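You operate a simulated robot arm through the tools that you are given. There is no shell and no other tool. Be economical: measure what you need, move in short steps, check, and stop when the job is done.

The job below is to be done with a simulated two-armed robot. You get a single attempt, and the scene is never put back.

JOB
Fit the control unit with a new green relay from the parts drawer marked Relays and switch on.
Fine: shut the drawer again; the unit's green lamp lights.

The check looks at the end state, three seconds after you hand in, the way a careful person would. Anything else that was tipped, shoved, dropped, spilled or broken makes it a failure.

ROBOT AND FRAMES
Two 6-joint arms with two-finger parallel grippers on one trunk, on a base that drives. Base frame: it is fixed to the floor where the robot stands at the start and does not move with it; the origin is under the middle of the robot, x ahead of it, y to its left, z up; the surface under the hand at the start is at about z = 850. Readings come in mm, degrees, newtons and seconds.
The left shoulder is at the start at [70, 166, 1430], the right one opposite. With the tool pointing down near the work surface each hand reaches from about 380 to 800 mm from the robot's upright axis, wherever it stands, measured 20 degrees to its own side. Places, roughly: bench lead clip [400, -900, 900]; black relay [-2250, 750, 250]; blue card (6x10x4 cm) [500, -100, 900]; blue lead plug [-2000, 500, 250]; check button [300, 0, 900]; clamp knob [400, -200, 900]; control unit [-2200, 900, 200]; left cover post [-2200, 700, 400]; orange card (6x10x4 cm) [500, -200, 900]; orange sensor [250, -1250, 750]; rack switch [300, 200, 900]; right cover post [-2200, 700, 400]; test button [300, -500, 900]; tester switch [300, -600, 900]; top parts drawer [700, 200, 1100]; unit lead clip [-2200, 800, 400]. Payload 3.91 kg a hand.
The TCP of each hand is the grasp point between the finger pads, 30 mm short of the fingertips. In the tool frame z runs along the fingers and y along their closing line. Largest opening 110 mm; finger width 20, thickness 10; the body of the gripper, 48 by 112 mm, starts 55 mm behind the TCP.
Orientation is that of the tool frame in the base frame, as [roll, pitch, yaw] about the fixed x, y, z axes, in that order (R = Rz(yaw) Ry(pitch) Rx(roll)). With the fingers straight down and closing along the base's y, the tool's x points along the base's -x, its y along +y and its z along -z.

CONTROLS
- The arms move only by the tool arm_command. It takes "left_rows", "right_rows" or both (then of equal length, played together; a hand with none holds still); each is a list of rows, each an object of numbers (a shift or turn left out is 0, a gripper value left out holds the last): "wx", "wy", "wz": the turn, a rotation vector about the tool's x, y, z in units of 90 degrees (1.0 is 90 degrees); "dx", "dy", "dz": the shift along the tool's x, y, z in units of 200 mm (1.0 is 200 mm); "grip": the finger opening in cm, from 0 to 11. In form: [{"wx": .., "wy": .., "wz": .., "dx": .., "dy": .., "dz": .., "grip": ..}, ...]. A call has 1 to 12 rows; each row is the pose to reach, as a shift and turn from the pose commanded when the call began, along the tool's axes at that moment. A call with a number of a shift or a turn outside -1 to 1 is refused whole. A row lasts 0.2 s, in which the tool goes at most 50 mm and 8.6 degrees; a call with a longer step from one row to the next is refused whole, and so is a gripper value outside its range. A pose out of reach is approached as far as the arm can. The call stops where the force on the tool passes 40 N (or 10 N more than at its start, if that is more) or the arm is blocked; 0.2 s more then pass. The fingers move at their own pace (about 108 mm/s each) and stop on an object; they squeeze with about 22 N. The grip force told is the motor's: it shows also when the fingers shut on nothing. Time passes only in rows, and 0.2 s behind the last, so rows that repeat a pose let the fingers close. It gives the time, the measured TCP pose, the force on the tool (base axes), the opening and the grip force at its end, in the units of the frame above (readings bear some noise), with the torque about the TCP (base axes, N m) and any sound that the robot's microphone picked up.
- Cameras (640 x 400 px; columns grow to the right, rows downward): "scene" is now at [120.5, -11.6, 1633.3]; the picture's right is [-0.14, -0.99, 0.00], its down [-0.80, 0.11, -0.59] and it looks along [0.58, -0.08, -0.81] (base axes); focal length 283 px, centre (320, 200). "left" rides on the left gripper at [77, -7, -114] in its tool frame; the picture's right is [0.09, 1.00, 0.00], its down [-0.80, 0.07, -0.59] and it looks along [-0.59, 0.05, 0.80] (tool axes); focal length 270 px, centre (320, 200). "right" rides on the right gripper at [77, 7, -115] in its tool frame; the picture's right is [-0.09, 1.00, 0.00], its down [-0.80, -0.07, -0.59] and it looks along [-0.59, -0.05, 0.80] (tool axes); focal length 270 px, centre (320, 200). There is no depth. A picture from a camera that has moved, and an enlarged one, comes with that camera's place and axes in the base frame and with its lens.
- camera(camera): a new picture of that camera. The clock stands still meanwhile.
- slide_trunk(by): slides the trunk up (or, below 0, down) by that many mm; the arms and the scene camera ride with it, the base frame stays. It gives what a move gives, with no picture.
- steer(legs): drives the robot by 1 to 6 legs, each [ahead, left, turn to the left] in mm, mm and degrees, along the robot's own axes; the way and the turn of a leg run together, so that a leg with both is an arc; at most 1500 mm and 180 degrees a leg. The arms and the cameras ride along, it lands a little off, and it stops where it bumps. It gives what a move gives.
- head_to(pan, tilt): turns the head with the scene camera to pan (to the left, within 86 degrees either way) and tilt (down, from -29 to 69), counted from straight ahead of the robot. It gives what a move gives.
- inspect(camera, box): a new picture of the part [left, top, right, bottom] of that camera's present view, enlarged. The clock stands still meanwhile.
- sign_off(): hands the job in; it is judged then, once.

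Go step by step. Nothing tells you exact positions but the pictures and the camera data: compare them with the known pose of the tool, close in by small moves and look again before you grip or let go. The budget is 120 turns and 88 pictures, counting those below and the enlarged ones. Unless the task says otherwise, let go and move clear before handing in, and close with one line.

The tools are called after "Emit:" as name(argument=value, ...) on one line, values as JSON. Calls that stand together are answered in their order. arm_command: Moves the arms, as the interface text tells. Its arguments: {"type":"object","properties":{"left_rows":{"type":"array"},"right_rows":{"type":"array"}},"required":[]} The other tools are called the same way: slide_trunk (by) slides the trunk up or down; steer (legs) drives the base; head_to (pan, tilt) turns the head that bears the scene camera; camera (camera) takes a picture; inspect (camera, box) takes an enlarged picture of a part of a camera's view; sign_off () hands the job in.

At the start:

```text
time: 0.0
left_ee_pos: [477.7, 359.1, 1000.0]
left_orientation: [180.0, 0.0, 180.0]
left_contact_force: [0.3, 0.0, 0.2]
left_ft_torque: [-0.02, 0.03, 0.04]
left_gripper_width: 109.7
left_grip_force: 0.0
right_ee_pos: [702.5, -119.4, 999.1]
right_orientation: [180.0, 0.0, -179.9]
right_contact_force: [-0.4, -0.4, -0.9]
right_ft_torque: [0.0, -0.02, -0.01]
right_gripper_width: 109.9
right_grip_force: 0.0
trunk travel left (down, up): [-925.0, 15.0]
robot x, y, heading: [1.5, 1.5, 0.1]
head pan, tilt: [-8.2, 53.9]
```

scene: 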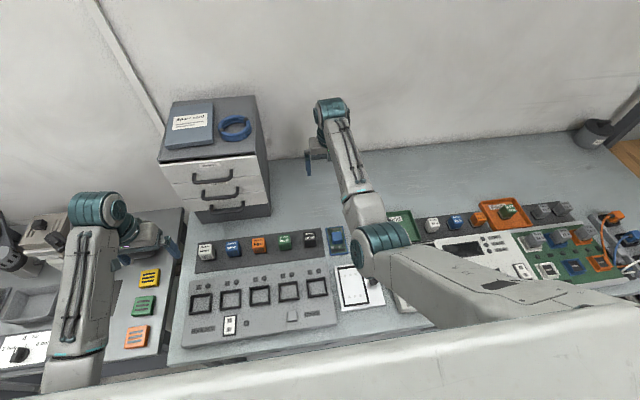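
right: 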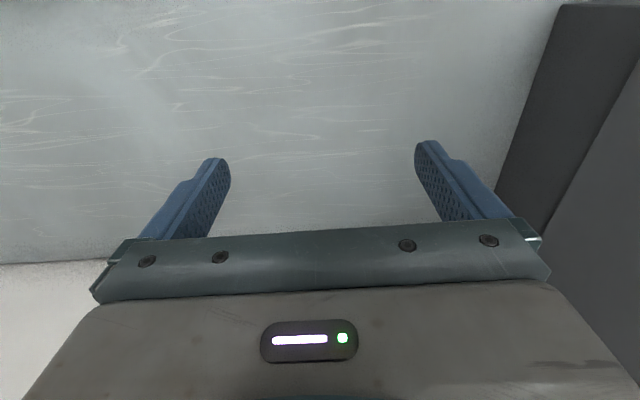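
left: 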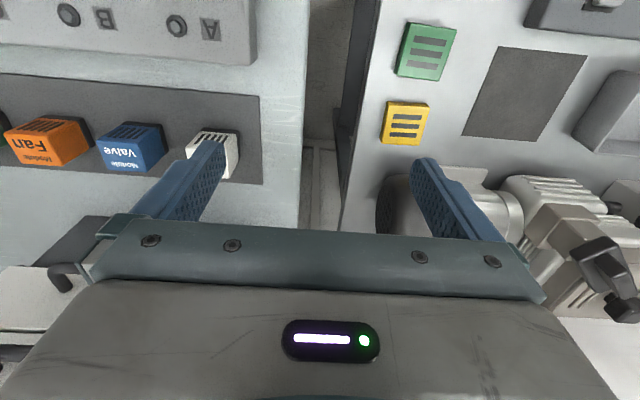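

I see the bench with a three-drawer cabinet ahead-left; the control unit is behind me to the left at about [-2200, 900]. First I look closely at the drawer labels.

Emit:
inspect(camera="scene", box=[140, 80, 300, 230])

Emit:
head_to(pan=15, tilt=35)

Emit:
camera(camera="scene")

```text
2.67 times, centred on (220, 155) of scene
camera zoom: at [120.5, -11.6, 1633.3], right [-0.14, -0.99, 0.0], down [-0.8, 0.11, -0.59], along [0.58, -0.08, -0.81], focal length 756 px, centre (587, 320)
```

zoom: 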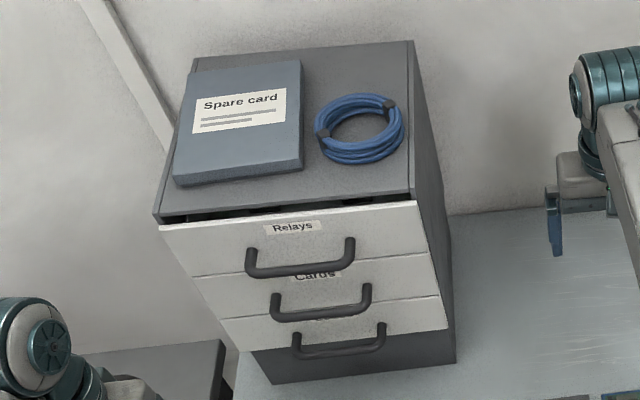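

```text
time: 0.9
left_ee_pos: [477.7, 358.9, 999.4]
left_orientation: [-180.0, 0.1, 180.0]
left_contact_force: [-0.4, -0.9, -0.1]
left_ft_torque: [0.02, 0.02, 0.0]
left_gripper_width: 109.9
left_grip_force: 0.2
right_ee_pos: [701.4, -120.0, 1000.3]
right_orientation: [180.0, 0.1, -179.9]
right_contact_force: [-0.4, -0.3, -0.1]
right_ft_torque: [-0.01, -0.02, 0.0]
right_gripper_width: 109.9
right_grip_force: 0.1
trunk travel left (down, up): [-925.0, 15.0]
robot x, y, heading: [-2.0, -1.0, 0.2]
head pan, tilt: [15.0, 35.0]
```

```text
83 pictures are left
camera scene: at [132.9, 21.4, 1660.0], right [0.26, -0.97, 0.0], down [-0.55, -0.15, -0.82], along [0.79, 0.21, -0.57], focal length 283 px, centre (320, 200)
```

scene: 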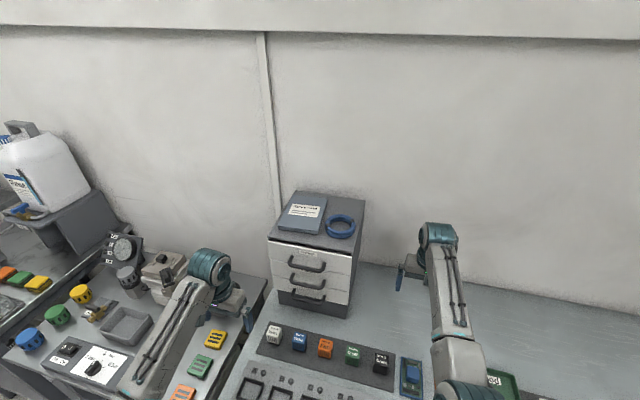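

The top drawer is the one marked Relays. I zoom from this second viewpoint to triangulate its handle.

Emit:
inspect(camera="scene", box=[240, 180, 400, 330])

```text
2.67 times, centred on (320, 255) of scene
camera zoom: at [132.9, 21.4, 1660.0], right [0.26, -0.97, 0.0], down [-0.55, -0.15, -0.82], along [0.79, 0.21, -0.57], focal length 756 px, centre (320, 53)
```

zoom: 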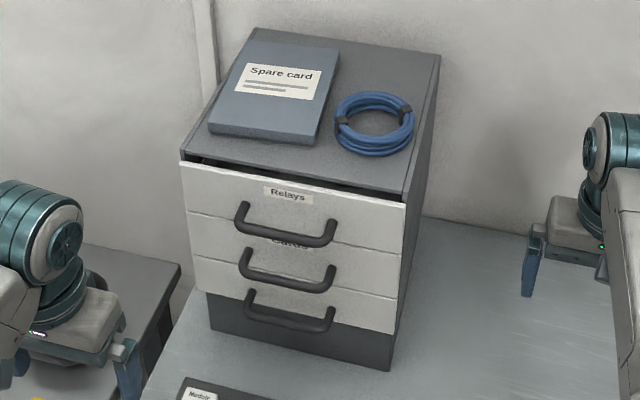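

The drawer front is at about x 630, top at z 1145, and the handle bar is near [605, 183, 1100]. I bring the left hand in front and above for a closer look.

Emit:
arm_command(left_rows=[{"dz": -0.16, "dy": -0.17}, {"dz": -0.32, "dy": -0.34}, {"dz": -0.48, "dy": -0.51}, {"dz": -0.64, "dy": -0.68}, {"dz": -0.8, "dy": -0.87}, {"dz": -0.8, "dy": -0.87}])

Emit:
camera(camera="left")

Emit:
camera(camera="scene")

```text
time: 2.4
left_ee_pos: [465.2, 201.6, 996.7]
left_orientation: [170.9, 1.0, -179.2]
left_contact_force: [0.7, 0.4, -0.5]
left_ft_torque: [-0.05, -0.01, -0.02]
left_gripper_width: 110.0
left_grip_force: 0.0
left hand out of reach, approached as far as the arm can: row 1, 2, 3, 4, 5, 6
right_ee_pos: [703.4, -116.6, 998.6]
right_orientation: [-179.7, -0.1, 180.0]
right_contact_force: [-0.5, 0.8, -0.1]
right_ft_torque: [0.0, 0.0, -0.02]
right_gripper_width: 110.3
right_grip_force: 0.0
trunk travel left (down, up): [-925.0, 15.0]
robot x, y, heading: [-3.9, -0.3, -0.1]
head pan, tilt: [15.0, 35.0]
stopped in row 6 (left hand): the arm was blocked; the commanded pose is now the measured one
```

```text
81 pictures are left
camera left: at [387.5, 176.2, 1107.5], right [-0.1, 0.98, 0.16], down [0.79, -0.01, 0.61], along [0.6, 0.19, -0.78], focal length 270 px, centre (320, 200)
```

left: 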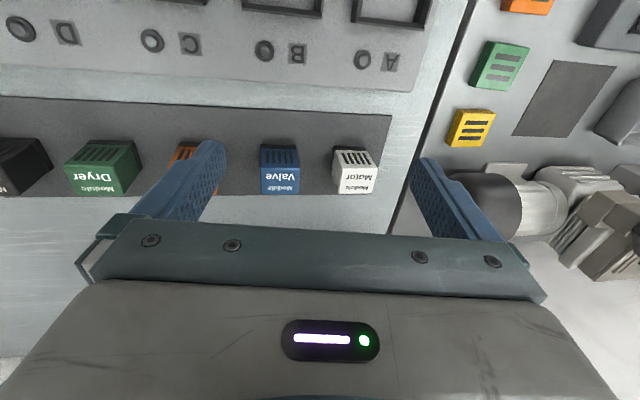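

```text
80 pictures are left
camera scene: at [134.7, 27.6, 1659.9], right [0.26, -0.97, 0.0], down [-0.56, -0.15, -0.82], along [0.79, 0.21, -0.58], focal length 283 px, centre (320, 200)
```

scene: 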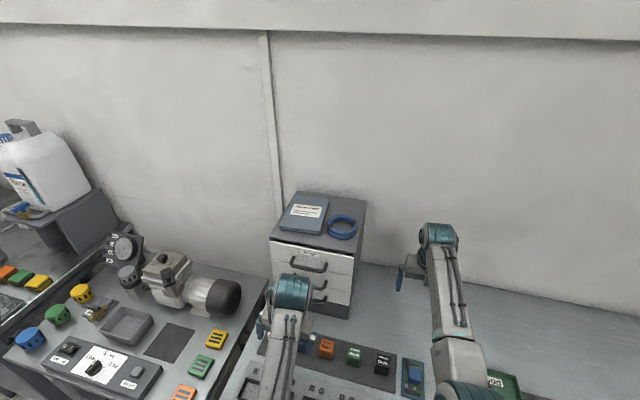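

The left arm is too folded at that height, so I need more distance. I back the base off 180 mm and then raise the hand.

Emit:
steer(legs=[[-180, 0, 0]])

```text
time: 3.9
left_ee_pos: [288.9, 199.6, 996.6]
left_orientation: [170.7, 0.7, -179.0]
left_contact_force: [0.8, -0.2, -0.4]
left_ft_torque: [0.02, 0.05, -0.02]
left_gripper_width: 109.7
left_grip_force: 0.1
right_ee_pos: [525.7, -117.5, 997.0]
right_orientation: [180.0, -0.2, -179.7]
right_contact_force: [-0.8, -0.7, -1.3]
right_ft_torque: [0.01, 0.0, 0.0]
right_gripper_width: 109.9
right_grip_force: 0.0
trunk travel left (down, up): [-925.0, 15.0]
robot x, y, heading: [-176.9, -0.3, 0.1]
head pan, tilt: [15.0, 35.0]
```

Now I move the left hand to about [450, 185, 1150] in line with the handle, levelled.

Emit:
arm_command(left_rows=[{"dx": -0.2, "dy": 0.01, "dz": -0.05, "wx": 0.03}, {"dx": -0.4, "dy": 0.02, "dz": -0.15, "wx": 0.06}, {"dx": -0.55, "dy": 0.03, "dz": -0.3, "wx": 0.09}, {"dx": -0.65, "dy": 0.04, "dz": -0.47, "wx": 0.103}, {"dx": -0.73, "dy": 0.05, "dz": -0.64, "wx": 0.103}, {"dx": -0.805, "dy": 0.05, "dz": -0.767, "wx": 0.103}, {"dx": -0.805, "dy": 0.05, "dz": -0.767, "wx": 0.103}])

Emit:
camera(camera="left")

```text
time: 5.5
left_ee_pos: [498.2, 170.9, 1080.5]
left_orientation: [-180.0, 1.1, -179.0]
left_contact_force: [-0.4, -1.0, 0.6]
left_ft_torque: [-0.01, 0.01, -0.02]
left_gripper_width: 110.0
left_grip_force: 0.0
left hand out of reach, approached as far as the arm can: row 1, 2, 3, 4, 5, 6, 7
right_ee_pos: [522.3, -117.2, 999.6]
right_orientation: [180.0, 0.1, -179.6]
right_contact_force: [0.2, 0.8, -0.3]
right_ft_torque: [0.0, -0.01, -0.01]
right_gripper_width: 110.1
right_grip_force: 0.0
trunk travel left (down, up): [-925.0, 15.0]
robot x, y, heading: [-182.0, 3.2, 0.2]
head pan, tilt: [15.0, 35.0]
```

```text
79 pictures are left
camera left: at [419.1, 162.8, 1194.5], right [-0.11, 0.99, 0.0], down [0.79, 0.09, 0.61], along [0.61, 0.06, -0.79], focal length 270 px, centre (320, 200)
```

left: 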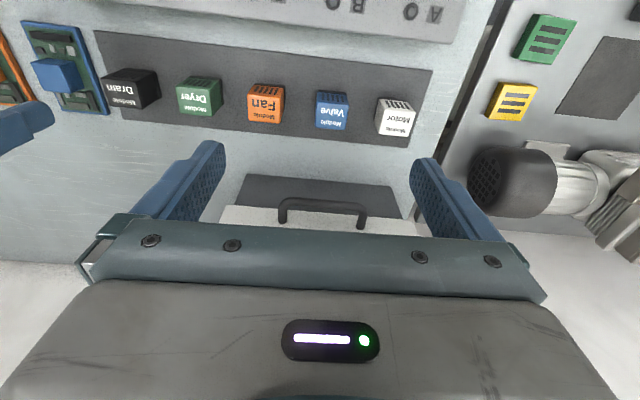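

The handles sit at about x 605, y 183, and pointing down I can't go high enough, so I'll approach the top handle with horizontal fingers. I pitch the left hand forward first.

Emit:
arm_command(left_rows=[{"wy": -0.09, "dx": 0.1}, {"wy": -0.18, "dx": 0.15}, {"wy": -0.27, "dx": 0.15}, {"wy": -0.36, "dx": 0.15}, {"wy": -0.45, "dx": 0.15}, {"wy": -0.54, "dx": 0.15}, {"wy": -0.63, "dx": 0.15}, {"wy": -0.72, "dx": 0.15}, {"wy": -0.81, "dx": 0.15, "dy": 0.03, "dz": -0.05}, {"wy": -0.9, "dx": 0.15, "dy": 0.06, "dz": -0.1}, {"wy": -0.99, "dx": 0.15, "dy": 0.06, "dz": -0.115}, {"wy": -0.99, "dx": 0.15, "dy": 0.06, "dz": -0.115}])

Emit:
camera(camera="left")

```text
time: 8.1
left_ee_pos: [468.1, 187.7, 1105.2]
left_orientation: [10.1, 89.8, 11.1]
left_contact_force: [0.1, -0.3, -0.4]
left_ft_torque: [-0.03, -0.02, -0.01]
left_gripper_width: 109.9
left_grip_force: 0.0
right_ee_pos: [523.0, -118.4, 1000.2]
right_orientation: [180.0, 0.0, -179.8]
right_contact_force: [-0.8, -0.2, 0.2]
right_ft_torque: [-0.01, 0.01, 0.0]
right_gripper_width: 109.9
right_grip_force: 0.1
trunk travel left (down, up): [-925.0, 15.0]
robot x, y, heading: [-181.1, -1.5, 0.0]
head pan, tilt: [15.0, 35.0]
```

```text
78 pictures are left
camera left: at [354.6, 178.9, 1027.6], right [-0.02, 1.0, -0.09], down [-0.6, 0.06, 0.8], along [0.8, 0.07, 0.59], focal length 270 px, centre (320, 200)
```

left: 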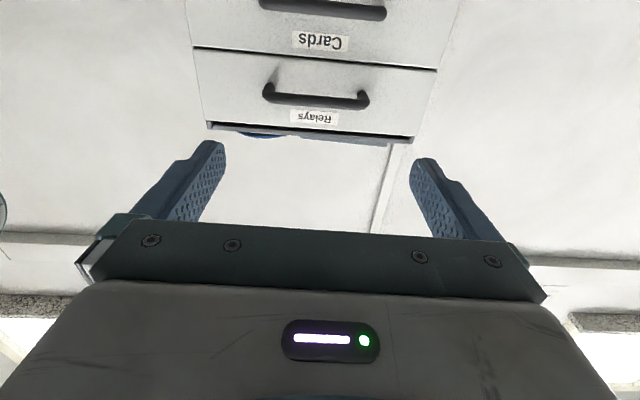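

Pitched view shows the Relays handle at about [605, 186, 1098]. I now roll the hand 90° so the fingers close vertically, and narrow the opening.

Emit:
arm_command(left_rows=[{"wz": 0.09, "grip": 4.5}, {"wz": 0.18}, {"wz": 0.27}, {"wz": 0.36}, {"wz": 0.45}, {"wz": 0.54}, {"wz": 0.63}, {"wz": 0.72}, {"wz": 0.81}, {"wz": 0.9, "dx": 0.02}, {"wz": 0.99, "dx": 0.035}, {"wz": 0.99, "dx": 0.035}])

Emit:
camera(camera="left")

```text
time: 10.7
left_ee_pos: [467.7, 186.8, 1097.6]
left_orientation: [89.9, 0.7, 91.2]
left_contact_force: [1.0, -0.6, -0.5]
left_ft_torque: [-0.01, 0.01, 0.0]
left_gripper_width: 44.8
left_grip_force: 0.0
right_ee_pos: [522.8, -117.4, 999.5]
right_orientation: [180.0, -0.1, -179.6]
right_contact_force: [-0.3, -0.6, 0.4]
right_ft_torque: [0.0, 0.01, 0.01]
right_gripper_width: 110.1
right_grip_force: 0.0
trunk travel left (down, up): [-925.0, 15.0]
robot x, y, heading: [-179.4, 3.4, 0.2]
head pan, tilt: [15.0, 35.0]
```

```text
77 pictures are left
camera left: at [352.1, 262.1, 1089.9], right [0.0, 0.1, 0.99], down [-0.58, -0.81, 0.08], along [0.81, -0.58, 0.06], focal length 270 px, centre (320, 200)
```

left: 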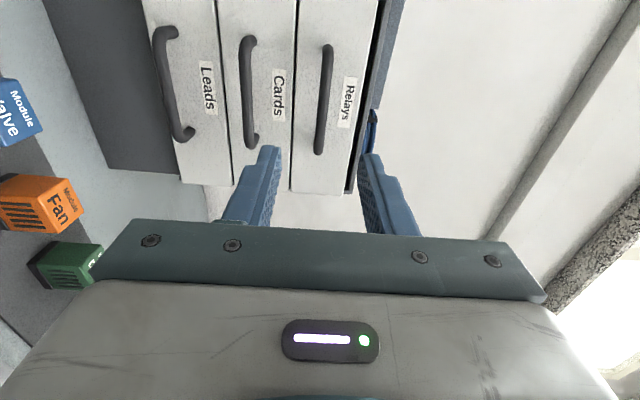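

The fingers straddle the bar's height. I advance to x≈590 so the fingertips pass the bar but stop short of the face, then grip.

Emit:
arm_command(left_rows=[{"dz": 0.15, "dy": 0.01}, {"dz": 0.3, "dy": 0.01}, {"dz": 0.45, "dy": 0.01}, {"dz": 0.55, "dy": 0.01}, {"dz": 0.61, "dy": 0.01}, {"dz": 0.61, "dy": 0.01}])

Emit:
camera(camera="left")

```text
time: 12.1
left_ee_pos: [590.4, 189.8, 1100.4]
left_orientation: [89.9, 0.9, 91.3]
left_contact_force: [-0.2, -0.3, -0.3]
left_ft_torque: [0.03, 0.0, 0.0]
left_gripper_width: 45.1
left_grip_force: 0.1
right_ee_pos: [521.9, -117.4, 999.7]
right_orientation: [-180.0, 0.0, -179.8]
right_contact_force: [0.0, -0.6, -0.1]
right_ft_torque: [0.01, -0.02, 0.0]
right_gripper_width: 109.7
right_grip_force: 0.0
trunk travel left (down, up): [-925.0, 15.0]
robot x, y, heading: [-179.3, -3.5, 0.3]
head pan, tilt: [15.0, 35.0]
```

```text
76 pictures are left
camera left: at [473.2, 265.6, 1092.3], right [0.0, 0.1, 0.99], down [-0.58, -0.81, 0.08], along [0.81, -0.58, 0.06], focal length 270 px, centre (320, 200)
```

left: 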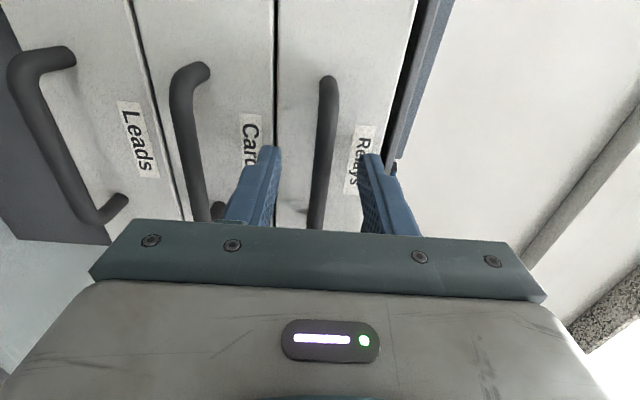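

The bar lies between the fingers. I close on it.

Emit:
arm_command(left_rows=[{"dz": 0.02, "grip": 3}, {"dz": 0.02, "grip": 0}, {"dz": 0.02, "grip": 0}, {"dz": 0.02, "grip": 0}])

```text
time: 13.1
left_ee_pos: [594.2, 190.5, 1100.8]
left_orientation: [89.9, 0.8, 91.1]
left_contact_force: [0.4, 0.0, -0.2]
left_ft_torque: [0.77, -0.04, 0.12]
left_gripper_width: 9.7
left_grip_force: 44.9
right_ee_pos: [522.5, -117.9, 1000.0]
right_orientation: [-180.0, 0.0, -179.6]
right_contact_force: [-0.2, -0.7, -0.3]
right_ft_torque: [0.04, -0.02, -0.02]
right_gripper_width: 110.0
right_grip_force: 0.0
trunk travel left (down, up): [-925.0, 15.0]
robot x, y, heading: [-178.3, -0.9, 0.4]
head pan, tilt: [15.0, 35.0]
```

Firm grip on the 10 mm bar. I pull the drawer out.

Emit:
arm_command(left_rows=[{"dz": -0.06, "dx": 0.001}, {"dz": -0.12, "dx": 0.003}, {"dz": -0.19, "dx": 0.004}, {"dz": -0.26, "dx": 0.005}, {"dz": -0.33, "dx": 0.007}, {"dz": -0.4, "dx": 0.008}, {"dz": -0.47, "dx": 0.01}, {"dz": -0.54, "dx": 0.011}, {"dz": -0.61, "dx": 0.012}, {"dz": -0.68, "dx": 0.014}, {"dz": -0.75, "dx": 0.015}])

Emit:
camera(camera="scene")

```text
time: 15.5
left_ee_pos: [443.4, 190.1, 1100.3]
left_orientation: [89.7, 0.9, 91.1]
left_contact_force: [-0.1, 4.7, 11.3]
left_ft_torque: [0.79, -0.05, 0.32]
left_gripper_width: 9.7
left_grip_force: 44.7
right_ee_pos: [521.4, -117.5, 1001.1]
right_orientation: [-179.9, 0.1, -179.8]
right_contact_force: [-0.1, 0.1, -0.6]
right_ft_torque: [0.04, -0.01, 0.01]
right_gripper_width: 109.9
right_grip_force: 0.0
trunk travel left (down, up): [-925.0, 15.0]
robot x, y, heading: [-178.0, -4.3, 0.1]
head pan, tilt: [15.0, 35.0]
```

```text
75 pictures are left
camera scene: at [-49.9, 22.3, 1660.4], right [0.26, -0.96, 0.0], down [-0.55, -0.15, -0.82], along [0.79, 0.22, -0.57], focal length 283 px, centre (320, 200)
```

scene: 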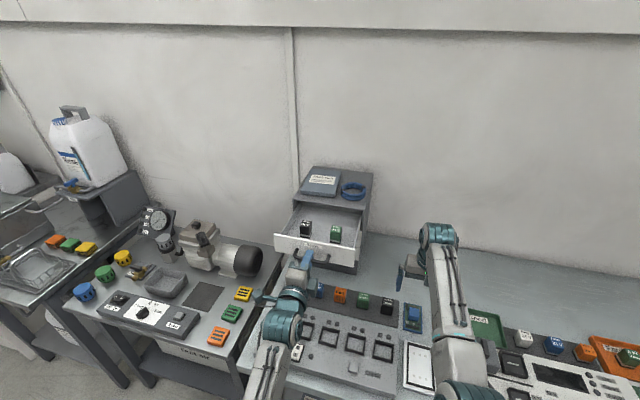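

The drawer is open about 150 mm and holds a black and a green relay. I zoom in, and release and back the hand off.

Emit:
inspect(camera="scene", box=[260, 160, 390, 280])

Emit:
arm_command(left_rows=[{"grip": 3}, {"grip": 5}, {"grip": 5}, {"dz": -0.1, "grip": 5}, {"dz": -0.25}, {"dz": -0.3}])

```text
3.33 times, centred on (325, 220) of scene
camera zoom: at [-49.9, 22.3, 1660.4], right [0.26, -0.96, 0.0], down [-0.55, -0.15, -0.82], along [0.79, 0.22, -0.57], focal length 944 px, centre (303, 133)
```

zoom: 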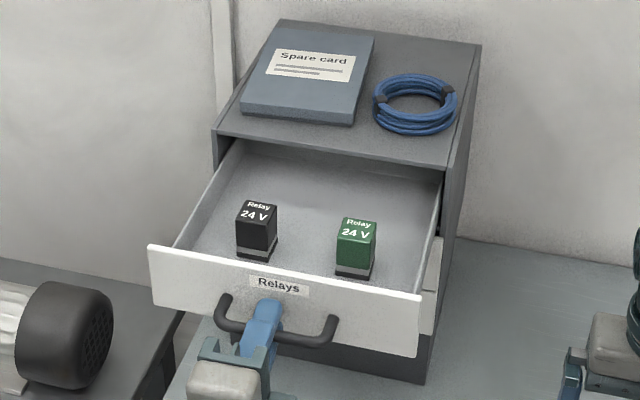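

```text
time: 16.9
left_ee_pos: [384.6, 188.3, 1100.1]
left_orientation: [89.9, 0.9, 91.0]
left_contact_force: [-0.5, 1.2, -0.2]
left_ft_torque: [-0.04, 0.03, -0.02]
left_gripper_width: 49.8
left_grip_force: 0.0
right_ee_pos: [523.2, -118.0, 999.1]
right_orientation: [-180.0, 0.0, -179.7]
right_contact_force: [-0.9, 0.2, 0.9]
right_ft_torque: [0.0, -0.03, 0.04]
right_gripper_width: 110.3
right_grip_force: 0.0
trunk travel left (down, up): [-925.0, 15.0]
robot x, y, heading: [-178.5, 2.1, 0.6]
head pan, tilt: [15.0, 35.0]
```

The green relay stands in the drawer at about [567, 144], roughly 33 mm wide, z 1075–1120. Before picking it I scout the control unit, so I back away and turn to see it.

Emit:
steer(legs=[[-450, 0, 0], [0, 0, 90]])

Emit:
head_to(pan=62, tilt=38)

Emit:
camera(camera="scene")

```text
time: 22.6
left_ee_pos: [-631.2, 590.8, 1099.8]
left_orientation: [89.8, 1.0, 163.5]
left_contact_force: [-0.2, -1.2, -0.3]
left_ft_torque: [-0.02, -0.01, -0.02]
left_gripper_width: 50.3
left_grip_force: 0.1
right_ee_pos: [-298.9, 629.3, 1001.1]
right_orientation: [-179.9, 0.0, -107.3]
right_contact_force: [-0.3, -0.2, -0.2]
right_ft_torque: [0.04, -0.01, 0.0]
right_gripper_width: 110.0
right_grip_force: 0.0
trunk travel left (down, up): [-925.0, 15.0]
robot x, y, heading: [-619.5, -0.6, 72.6]
head pan, tilt: [15.0, 35.0]
stopped in leg 2: the robot was blocked; the commanded pose is now the measured one
```

```text
time: 23.7
left_ee_pos: [-630.5, 591.3, 1099.5]
left_orientation: [89.9, 0.9, 163.5]
left_contact_force: [-0.1, -0.3, 1.0]
left_ft_torque: [-0.01, 0.02, -0.02]
left_gripper_width: 50.1
left_grip_force: 0.1
right_ee_pos: [-297.9, 631.6, 999.9]
right_orientation: [-180.0, -0.1, -107.3]
right_contact_force: [-1.2, 0.1, -0.9]
right_ft_torque: [0.01, 0.01, -0.01]
right_gripper_width: 110.3
right_grip_force: 0.0
trunk travel left (down, up): [-925.0, 15.0]
robot x, y, heading: [-620.9, -5.1, 72.8]
head pan, tilt: [62.0, 38.0]
```

```text
73 pictures are left
camera scene: at [-669.5, 104.6, 1655.6], right [0.71, 0.7, 0.0], down [0.43, -0.44, -0.79], along [-0.55, 0.56, -0.62], focal length 283 px, centre (320, 200)
```

scene: 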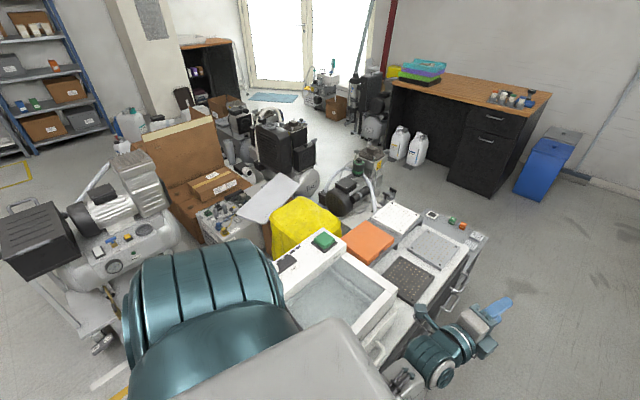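

The turn stopped at 73° against something to the left, but the unit's region is in view near pixel (250, 215). I zoom there.

Emit:
inspect(camera="scene", box=[170, 120, 350, 260])

Emit:
camera(camera="right")

Emit:
camera(camera="left")

```text
2.86 times, centred on (260, 190) of scene
camera zoom: at [-669.5, 104.6, 1655.6], right [0.71, 0.7, 0.0], down [0.43, -0.44, -0.79], along [-0.55, 0.56, -0.62], focal length 810 px, centre (491, 229)
```

zoom: 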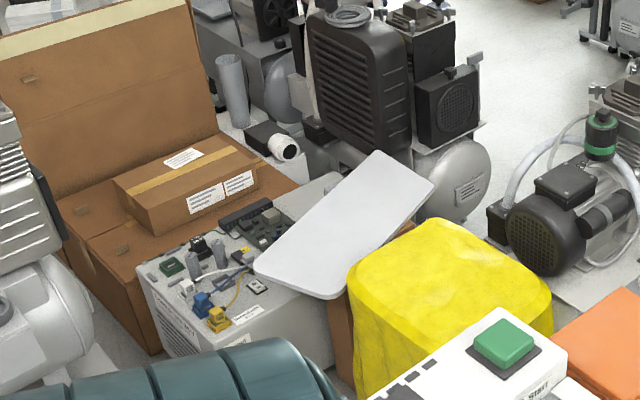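

```text
71 pictures are left
camera right: at [-326.1, 559.9, 1112.9], right [-0.92, 0.38, 0.0], down [0.31, 0.74, 0.59], along [0.23, 0.55, -0.8], focal length 270 px, centre (320, 200)
```

right: 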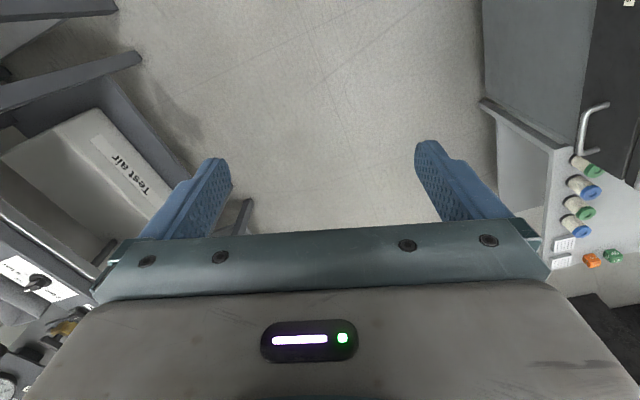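

```text
70 pictures are left
camera left: at [-737.5, 503.3, 1090.7], right [-0.1, 0.03, 0.99], down [0.6, -0.8, 0.08], along [0.8, 0.6, 0.06], focal length 270 px, centre (320, 200)
```

left: 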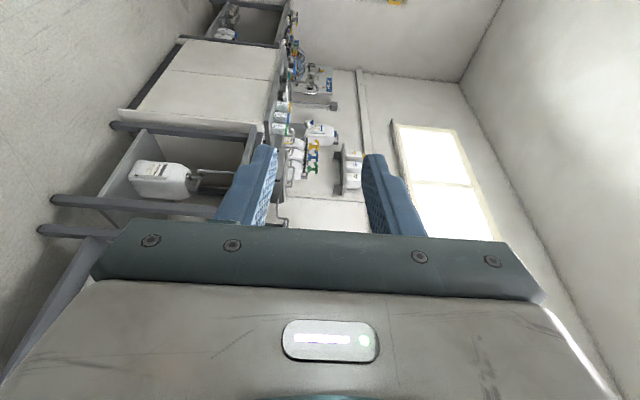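

The unit sits low among clutter, its pale cover plate lying partly across it. I enlarge it more.

Emit:
inspect(camera="scene", box=[200, 160, 300, 225])

```text
6.15 times, centred on (250, 192) of scene
camera zoom: at [-669.5, 104.6, 1655.6], right [0.71, 0.7, 0.0], down [0.43, -0.44, -0.79], along [-0.55, 0.56, -0.62], focal length 1744 px, centre (751, 246)
```

zoom: 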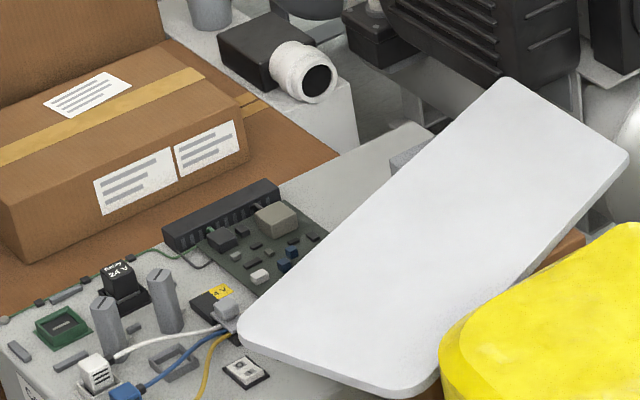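

The unit's top shows an empty green-framed socket, a black relay in another, plug leads and a rocker switch; all insertions are from above. I turn back toward the bench and bring the left hand to a downward pose.

Emit:
steer(legs=[[0, 0, -72.8]])

Emit:
arm_command(left_rows=[{"wz": -0.09, "dz": 0.1}, {"wz": -0.18, "dz": 0.2}, {"wz": -0.27, "dz": 0.3}, {"wz": -0.36, "dz": 0.45}, {"wz": -0.45, "dz": 0.6}, {"wz": -0.54, "dz": 0.7}, {"wz": -0.63, "dz": 0.8}, {"wz": -0.72, "dz": 0.9}, {"wz": -0.81, "dz": 0.95}, {"wz": -0.9, "dz": 0.95}, {"wz": -0.99, "dz": 0.95}, {"wz": -1.0, "dz": 0.95}])

```text
time: 27.2
left_ee_pos: [-57.9, 185.2, 1098.1]
left_orientation: [89.8, 0.9, 91.0]
left_contact_force: [0.0, -0.1, 0.5]
left_ft_torque: [0.02, 0.03, 0.03]
left_gripper_width: 50.0
left_grip_force: 0.0
right_ee_pos: [81.3, -119.0, 999.1]
right_orientation: [180.0, -0.1, -179.8]
right_contact_force: [0.5, 0.0, -0.2]
right_ft_torque: [-0.02, 0.0, -0.03]
right_gripper_width: 110.0
right_grip_force: 0.1
trunk travel left (down, up): [-925.0, 15.0]
robot x, y, heading: [-624.0, -3.5, 0.1]
head pan, tilt: [62.0, 38.0]
```

```text
time: 29.9
left_ee_pos: [133.6, 188.6, 1098.6]
left_orientation: [-86.5, 89.0, -85.5]
left_contact_force: [0.2, 0.8, 0.3]
left_ft_torque: [0.0, 0.01, -0.02]
left_gripper_width: 50.0
left_grip_force: 0.1
right_ee_pos: [81.0, -120.7, 998.2]
right_orientation: [-180.0, -0.1, -179.8]
right_contact_force: [0.4, -0.6, -0.4]
right_ft_torque: [0.0, 0.01, 0.03]
right_gripper_width: 110.1
right_grip_force: 0.1
trunk travel left (down, up): [-925.0, 15.0]
robot x, y, heading: [-621.4, -2.9, 0.2]
head pan, tilt: [62.0, 38.0]
```

Now I pitch the hand down while raising, to test what is reachable at that distance.

Emit:
arm_command(left_rows=[{"wy": 0.09, "dx": -0.05}, {"wy": 0.18, "dx": -0.1}, {"wy": 0.27, "dx": -0.2}, {"wy": 0.36, "dx": -0.3}, {"wy": 0.45, "dx": -0.4}, {"wy": 0.54, "dx": -0.45}, {"wy": 0.63, "dx": -0.45}, {"wy": 0.72, "dx": -0.45}, {"wy": 0.81, "dx": -0.45}, {"wy": 0.9, "dx": -0.45}, {"wy": 0.99, "dx": -0.45}, {"wy": 1.0, "dx": -0.45}])

```text
time: 32.5
left_ee_pos: [143.3, 190.4, 1181.1]
left_orientation: [-179.1, 0.0, -178.9]
left_contact_force: [0.4, 0.1, 0.3]
left_ft_torque: [-0.01, -0.04, 0.0]
left_gripper_width: 50.1
left_grip_force: 0.2
left hand out of reach, approached as far as the arm can: row 11, 12
right_ee_pos: [82.1, -120.2, 997.9]
right_orientation: [180.0, -0.1, -179.9]
right_contact_force: [1.0, 0.1, -0.7]
right_ft_torque: [0.03, -0.04, 0.01]
right_gripper_width: 110.0
right_grip_force: 0.1
trunk travel left (down, up): [-925.0, 15.0]
robot x, y, heading: [-622.7, -0.4, 0.3]
head pan, tilt: [62.0, 38.0]
```

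Downward at ~765 mm out works up to z 1181. I raise the trunk 15 mm and drive up so the hand hovers over the drawer, clearing its front edge.

Emit:
slide_trunk(by=15)

Emit:
steer(legs=[[250, 0, 0]])

Emit:
head_to(pan=15, tilt=35)

Emit:
camera(camera="scene")

Emit:
camera(camera="left")

```text
time: 33.1
left_ee_pos: [142.7, 190.3, 1197.7]
left_orientation: [-179.1, 0.2, -179.0]
left_contact_force: [-0.7, 0.1, -0.4]
left_ft_torque: [-0.01, 0.03, -0.03]
left_gripper_width: 50.2
left_grip_force: 0.1
right_ee_pos: [81.5, -120.3, 1014.6]
right_orientation: [180.0, 0.0, -179.8]
right_contact_force: [-0.6, 0.3, 0.7]
right_ft_torque: [-0.02, 0.02, 0.02]
right_gripper_width: 109.8
right_grip_force: 0.1
trunk travel left (down, up): [-940.0, 0.0]
robot x, y, heading: [-626.7, -1.3, 0.2]
head pan, tilt: [62.0, 38.0]
```

```text
time: 34.9
left_ee_pos: [386.8, 192.3, 1200.2]
left_orientation: [-179.1, 0.4, -178.8]
left_contact_force: [0.0, 0.0, -0.3]
left_ft_torque: [0.0, 0.0, -0.01]
left_gripper_width: 50.2
left_grip_force: 0.1
right_ee_pos: [324.5, -118.9, 1016.3]
right_orientation: [-180.0, 0.1, -179.5]
right_contact_force: [-0.6, -0.5, 0.0]
right_ft_torque: [0.0, 0.03, 0.0]
right_gripper_width: 110.1
right_grip_force: 0.0
trunk travel left (down, up): [-940.0, 0.0]
robot x, y, heading: [-374.1, -4.2, 0.3]
head pan, tilt: [62.0, 38.0]
```

```text
time: 36.0
left_ee_pos: [389.2, 193.0, 1199.1]
left_orientation: [-179.1, 0.2, -178.8]
left_contact_force: [-0.4, 1.3, -0.2]
left_ft_torque: [0.0, -0.06, 0.0]
left_gripper_width: 50.1
left_grip_force: 0.1
right_ee_pos: [328.6, -117.3, 1013.4]
right_orientation: [-180.0, -0.1, -179.7]
right_contact_force: [-0.3, 0.0, 0.0]
right_ft_torque: [0.03, 0.0, 0.02]
right_gripper_width: 109.8
right_grip_force: 0.0
trunk travel left (down, up): [-940.0, 0.0]
robot x, y, heading: [-377.1, -1.0, 0.4]
head pan, tilt: [15.0, 35.0]
```

```text
68 pictures are left
camera scene: at [-242.5, 20.6, 1675.0], right [0.27, -0.96, 0.0], down [-0.55, -0.15, -0.82], along [0.79, 0.22, -0.57], focal length 283 px, centre (320, 200)
```

scene: 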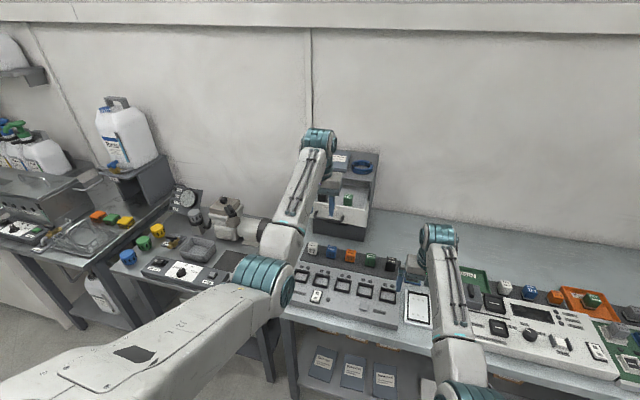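

```text
67 pictures are left
camera left: at [311.0, 186.3, 1312.4], right [-0.11, 0.99, -0.02], down [0.8, 0.1, 0.6], along [0.59, 0.05, -0.8], focal length 270 px, centre (320, 200)
```

left: 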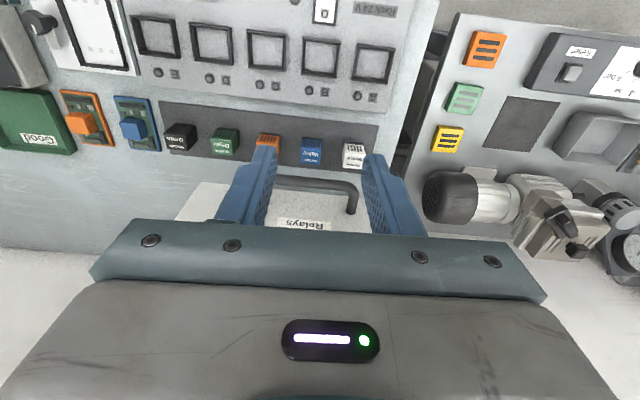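

All clear; I shift the hand toward y 145 and drive on until it is over the relay.

Emit:
arm_command(left_rows=[{"dy": -0.12, "grip": 7}, {"dy": -0.235, "grip": 7}, {"dy": -0.235}])

Emit:
steer(legs=[[155, 0, 0]])

Emit:
camera(camera="left")

Emit:
camera(camera="scene")

```text
time: 36.8
left_ee_pos: [389.6, 147.1, 1199.4]
left_orientation: [-179.1, 0.2, -178.7]
left_contact_force: [0.3, -0.2, -0.5]
left_ft_torque: [0.0, 0.0, -0.03]
left_gripper_width: 70.0
left_grip_force: 0.0
right_ee_pos: [328.3, -116.8, 1014.6]
right_orientation: [-179.8, -0.1, -179.7]
right_contact_force: [0.3, -0.4, -0.2]
right_ft_torque: [-0.03, -0.02, -0.01]
right_gripper_width: 110.1
right_grip_force: 0.0
trunk travel left (down, up): [-940.0, 0.0]
robot x, y, heading: [-371.3, -2.8, 0.5]
head pan, tilt: [15.0, 35.0]
```

```text
time: 38.2
left_ee_pos: [540.9, 143.9, 1200.2]
left_orientation: [-179.0, 0.3, -179.0]
left_contact_force: [0.7, -0.3, 0.3]
left_ft_torque: [0.0, -0.02, -0.05]
left_gripper_width: 69.9
left_grip_force: 0.1
right_ee_pos: [478.9, -119.6, 1015.7]
right_orientation: [180.0, 0.0, -179.8]
right_contact_force: [-0.2, -0.4, 1.0]
right_ft_torque: [0.01, -0.03, 0.01]
right_gripper_width: 110.2
right_grip_force: 0.0
trunk travel left (down, up): [-940.0, 0.0]
robot x, y, heading: [-222.9, -1.5, 0.3]
head pan, tilt: [15.0, 35.0]
```

```text
66 pictures are left
camera left: at [463.2, 138.5, 1314.8], right [-0.1, 0.99, -0.02], down [0.8, 0.09, 0.6], along [0.6, 0.05, -0.8], focal length 270 px, centre (320, 200)
```

left: 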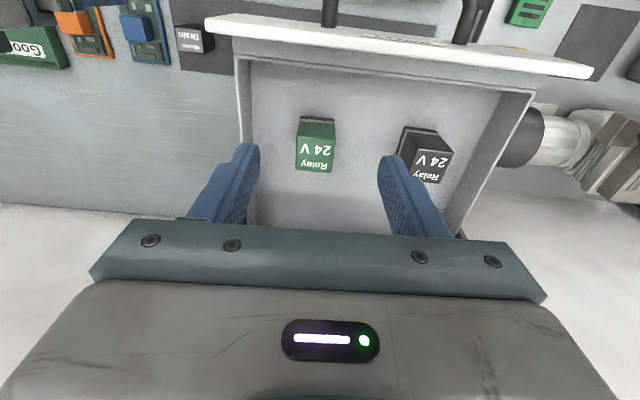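

```text
65 pictures are left
camera scene: at [-92.1, 21.0, 1675.4], right [0.26, -0.97, 0.0], down [-0.55, -0.15, -0.82], along [0.79, 0.21, -0.57], focal length 283 px, centre (320, 200)
```

scene: 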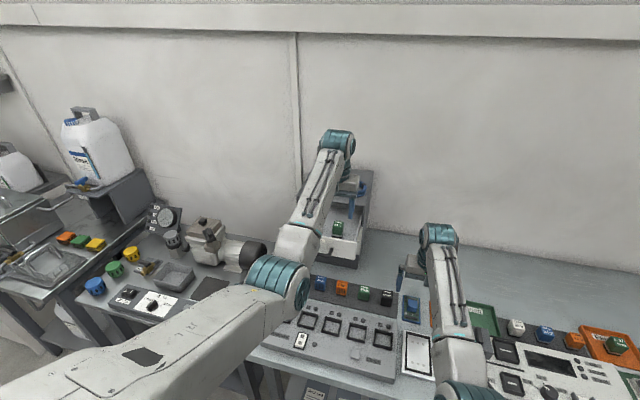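

The green relay stands in front of the fingers in the left view. I zoom for exact location.

Emit:
inspect(camera="left", box=[220, 80, 460, 230])

```text
2.67 times, centred on (340, 155) of left
camera zoom: at [463.2, 138.5, 1314.8], right [-0.1, 0.99, -0.02], down [0.8, 0.09, 0.6], along [0.6, 0.05, -0.8], focal length 721 px, centre (267, 320)
```

zoom: 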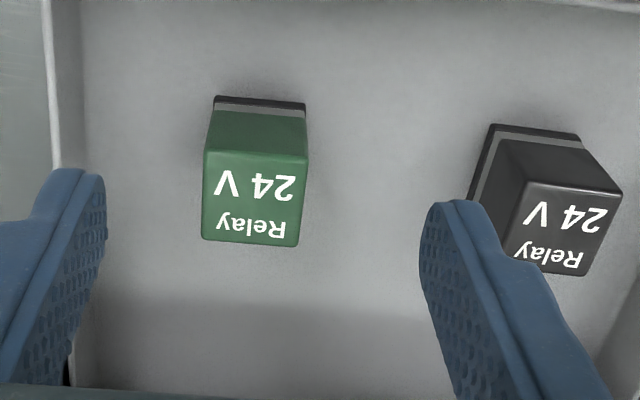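

The relay's top centre is at about [566, 143, 1120]. I move over it and descend, staying 15 mm off the drawer floor.

Emit:
arm_command(left_rows=[{"dx": -0.12, "grip": 5.5}, {"dx": -0.12, "dz": 0.15}, {"dx": -0.12, "dz": 0.27}, {"dx": -0.12, "dz": 0.27}])

Emit:
camera(camera="left")

```text
time: 39.2
left_ee_pos: [567.2, 144.1, 1144.1]
left_orientation: [-179.1, 0.1, -179.0]
left_contact_force: [-0.1, 0.2, -0.6]
left_ft_torque: [0.03, -0.03, -0.03]
left_gripper_width: 55.4
left_grip_force: 0.0
right_ee_pos: [481.9, -119.3, 1012.2]
right_orientation: [-180.0, -0.1, -180.0]
right_contact_force: [0.7, -0.3, -0.2]
right_ft_torque: [0.0, -0.01, -0.04]
right_gripper_width: 109.9
right_grip_force: 0.0
trunk travel left (down, up): [-940.0, 0.0]
robot x, y, heading: [-217.4, -3.3, 0.3]
head pan, tilt: [15.0, 35.0]
```

```text
63 pictures are left
camera left: at [489.8, 137.7, 1258.6], right [-0.1, 0.99, -0.02], down [0.8, 0.09, 0.6], along [0.59, 0.05, -0.8], focal length 270 px, centre (320, 200)
```

left: 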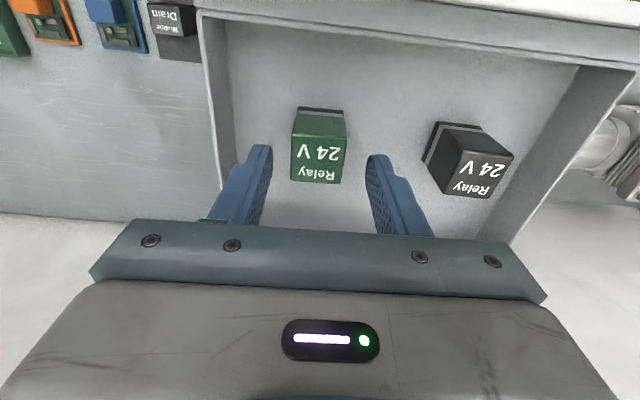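

Prediction and picture agree. I descend the last 24 mm and close.

Emit:
arm_command(left_rows=[{"dz": 0.06, "dy": -0.005}, {"dz": 0.12, "dy": -0.005}, {"dz": 0.12, "dy": -0.005, "grip": 0}, {"dz": 0.12, "dy": -0.005, "grip": 0}, {"dz": 0.12, "dy": -0.005, "grip": 0}])

Emit:
camera(camera="left")

```text
time: 40.4
left_ee_pos: [567.7, 142.8, 1120.6]
left_orientation: [-179.2, 0.2, -179.0]
left_contact_force: [0.2, -0.2, 0.9]
left_ft_torque: [0.0, 0.02, 0.0]
left_gripper_width: 29.5
left_grip_force: 22.0
right_ee_pos: [479.8, -119.1, 1013.1]
right_orientation: [-180.0, -0.2, -180.0]
right_contact_force: [0.0, 0.7, 0.4]
right_ft_torque: [0.0, 0.03, -0.04]
right_gripper_width: 110.2
right_grip_force: 0.0
trunk travel left (down, up): [-940.0, 0.0]
robot x, y, heading: [-220.1, -3.3, 0.3]
head pan, tilt: [15.0, 35.0]
```

```text
62 pictures are left
camera left: at [489.9, 136.1, 1234.9], right [-0.1, 0.99, -0.02], down [0.8, 0.09, 0.6], along [0.59, 0.05, -0.8], focal length 270 px, centre (320, 200)
```

left: 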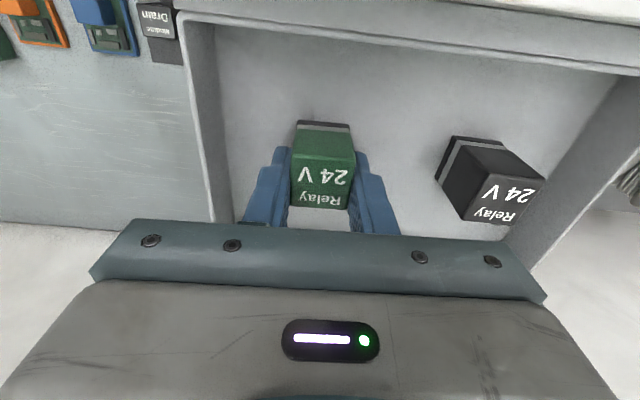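

The relay is held (29.5 mm). I lift it clear, then back off.

Emit:
arm_command(left_rows=[{"dz": -0.1}, {"dz": -0.2}, {"dz": -0.3}, {"dz": -0.39}, {"dz": -0.39}])

Emit:
camera(camera="left")

```text
time: 41.6
left_ee_pos: [567.1, 143.6, 1198.3]
left_orientation: [-179.0, 0.1, -179.1]
left_contact_force: [0.4, -0.4, -0.6]
left_ft_torque: [-0.02, 0.0, -0.01]
left_gripper_width: 29.5
left_grip_force: 22.3
right_ee_pos: [480.4, -119.7, 1013.1]
right_orientation: [180.0, -0.1, -180.0]
right_contact_force: [-0.9, -0.5, 0.4]
right_ft_torque: [-0.03, 0.03, -0.03]
right_gripper_width: 110.1
right_grip_force: 0.1
trunk travel left (down, up): [-940.0, 0.0]
robot x, y, heading: [-218.4, 0.3, 0.2]
head pan, tilt: [15.0, 35.0]
```

```text
61 pictures are left
camera left: at [490.1, 137.3, 1312.4], right [-0.1, 0.99, -0.02], down [0.8, 0.09, 0.59], along [0.59, 0.05, -0.8], focal length 270 px, centre (320, 200)
```

left: 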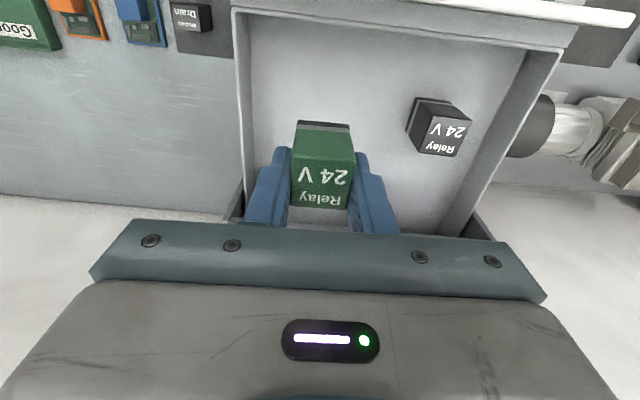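

The relay bottom is at about 1152, above the drawer front's 1143. I back the robot straight off.

Emit:
steer(legs=[[-280, 0, 0]])

Emit:
arm_command(left_rows=[{"dy": 0.2}, {"dy": 0.4}, {"dy": 0.6}, {"dy": 0.75}, {"dy": 0.9}, {"dy": 0.95}, {"dy": 0.95}, {"dy": 0.95}, {"dy": 0.95}, {"dy": 0.95}, {"dy": 0.95}, {"dy": 0.95}], right_rows=[{"wy": -0.09, "grip": 0}, {"wy": -0.18}, {"wy": -0.27}, {"wy": -0.36}, {"wy": -0.45}, {"wy": -0.54, "dz": -0.1}, {"wy": -0.63, "dz": -0.2}, {"wy": -0.72, "dz": -0.3}, {"wy": -0.81, "dz": -0.4}, {"wy": -0.9, "dz": -0.48}, {"wy": -0.99, "dz": -0.54}, {"wy": -1.0, "dz": -0.54}])

```text
time: 43.6
left_ee_pos: [289.5, 141.2, 1196.7]
left_orientation: [-179.1, 0.1, -179.2]
left_contact_force: [0.3, -0.9, -0.6]
left_ft_torque: [0.0, 0.01, -0.02]
left_gripper_width: 29.5
left_grip_force: 21.7
right_ee_pos: [201.8, -121.4, 1010.4]
right_orientation: [180.0, -0.2, -179.9]
right_contact_force: [-0.2, 0.4, -1.1]
right_ft_torque: [0.03, 0.0, -0.01]
right_gripper_width: 109.8
right_grip_force: 0.1
trunk travel left (down, up): [-940.0, 0.0]
robot x, y, heading: [-499.5, -1.8, 0.0]
head pan, tilt: [15.0, 35.0]
```

```text
time: 46.2
left_ee_pos: [284.5, 330.9, 1194.5]
left_orientation: [-179.2, 0.0, -179.1]
left_contact_force: [0.6, -0.3, -0.9]
left_ft_torque: [0.0, -0.02, 0.0]
left_gripper_width: 29.4
left_grip_force: 22.0
right_ee_pos: [205.6, -141.5, 1126.6]
right_orientation: [-73.8, 87.1, -74.4]
right_contact_force: [-1.1, -0.5, -0.4]
right_ft_torque: [-0.02, -0.02, 0.02]
right_gripper_width: 0.0
right_grip_force: 21.9
trunk travel left (down, up): [-940.0, 0.0]
robot x, y, heading: [-500.6, -4.2, 0.1]
head pan, tilt: [15.0, 35.0]
```

The left hand keeps the relay at y≈330; the right hand now points forward with closed fingers. I bring the right hand across toward y≈150 to push the drawer face above its handle.

Emit:
arm_command(left_rows=[{"dy": 0.1}, {"dy": 0.2}, {"dy": 0.3}, {"dy": 0.3}, {"dy": 0.3}, {"dy": 0.3}], right_rows=[{"dy": 0.2}, {"dy": 0.4}, {"dy": 0.6}, {"dy": 0.8}, {"dy": 0.95}, {"dy": 0.95}])

Emit:
camera(camera="scene")

```text
time: 46.7
left_ee_pos: [285.3, 363.4, 1192.5]
left_orientation: [-179.0, -0.1, -179.2]
left_contact_force: [-0.3, -0.1, 0.1]
left_ft_torque: [0.0, 0.04, -0.01]
left_gripper_width: 29.2
left_grip_force: 21.9
right_ee_pos: [209.0, -141.0, 1098.2]
right_orientation: [-89.1, 80.7, -90.8]
right_contact_force: [0.9, -0.8, 0.0]
right_ft_torque: [0.0, 0.02, -0.03]
right_gripper_width: 0.0
right_grip_force: 21.6
right hand out of reach, approached as far as the arm can: row 2
trunk travel left (down, up): [-940.0, 0.0]
robot x, y, heading: [-505.0, -0.5, 0.1]
head pan, tilt: [15.0, 35.0]
stopped in row 2 (right hand): the arm was blocked; the commanded pose is now the measured one
```

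```text
60 pictures are left
camera scene: at [-368.5, 21.8, 1674.8], right [0.26, -0.97, 0.0], down [-0.55, -0.15, -0.82], along [0.79, 0.21, -0.57], focal length 283 px, centre (320, 200)
```

scene: 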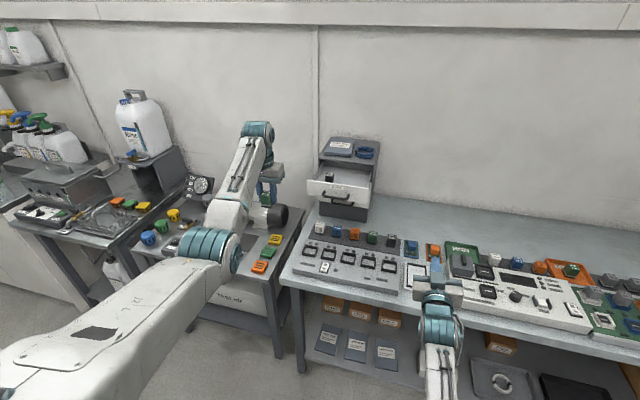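

The right arm cannot cross over, so I'll shift the whole robot left instead and use the face right of the handle. First I extend the right arm forward a bit and level it.

Emit:
arm_command(right_rows=[{"dz": 0.12, "wy": -0.03}, {"dz": 0.25, "dx": -0.03, "wy": -0.06}, {"dz": 0.4, "dx": -0.06, "wy": -0.1}, {"dz": 0.55, "dx": -0.09, "wy": -0.1}, {"dz": 0.7, "dx": -0.12, "wy": -0.1}, {"dz": 0.75, "dx": -0.12, "wy": -0.1}])

Emit:
steer(legs=[[0, 120, 0], [0, 130, 0]])

Emit:
camera(camera="scene")

```text
time: 48.1
left_ee_pos: [283.9, 362.2, 1193.8]
left_orientation: [-179.1, 0.3, -179.1]
left_contact_force: [0.0, 0.4, 0.5]
left_ft_torque: [0.03, 0.0, -0.01]
left_gripper_width: 29.4
left_grip_force: 21.7
right_ee_pos: [355.9, -138.6, 1125.9]
right_orientation: [-45.1, 77.1, -45.9]
right_contact_force: [-0.2, -0.5, 0.5]
right_ft_torque: [0.0, 0.03, 0.03]
right_gripper_width: 0.2
right_grip_force: 21.7
right hand out of reach, approached as far as the arm can: row 2, 3
trunk travel left (down, up): [-940.0, 0.0]
robot x, y, heading: [-504.0, 1.5, -0.1]
head pan, tilt: [15.0, 35.0]
```

```text
time: 50.3
left_ee_pos: [282.4, 613.1, 1194.0]
left_orientation: [-179.2, 0.1, -179.0]
left_contact_force: [0.7, 0.0, -0.1]
left_ft_torque: [-0.01, 0.0, 0.0]
left_gripper_width: 29.3
left_grip_force: 22.7
right_ee_pos: [357.1, 110.8, 1125.4]
right_orientation: [-44.9, 77.1, -45.6]
right_contact_force: [-0.2, 0.2, -0.9]
right_ft_torque: [-0.02, -0.01, 0.0]
right_gripper_width: 0.2
right_grip_force: 21.7
trunk travel left (down, up): [-940.0, 0.0]
robot x, y, heading: [-501.6, 245.3, 0.3]
head pan, tilt: [15.0, 35.0]
```

```text
59 pictures are left
camera scene: at [-370.0, 267.6, 1675.0], right [0.26, -0.96, 0.0], down [-0.55, -0.15, -0.82], along [0.79, 0.22, -0.57], focal length 283 px, centre (320, 200)
```

scene: 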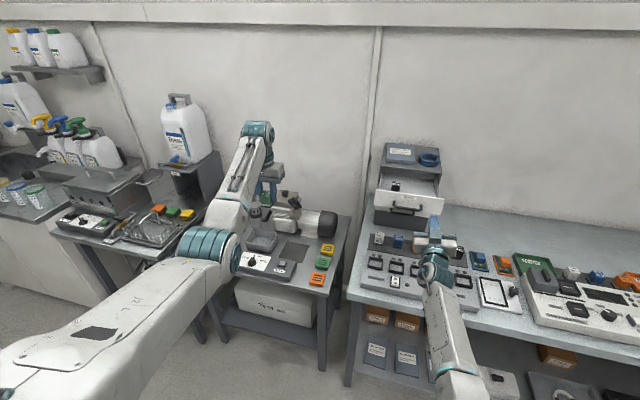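

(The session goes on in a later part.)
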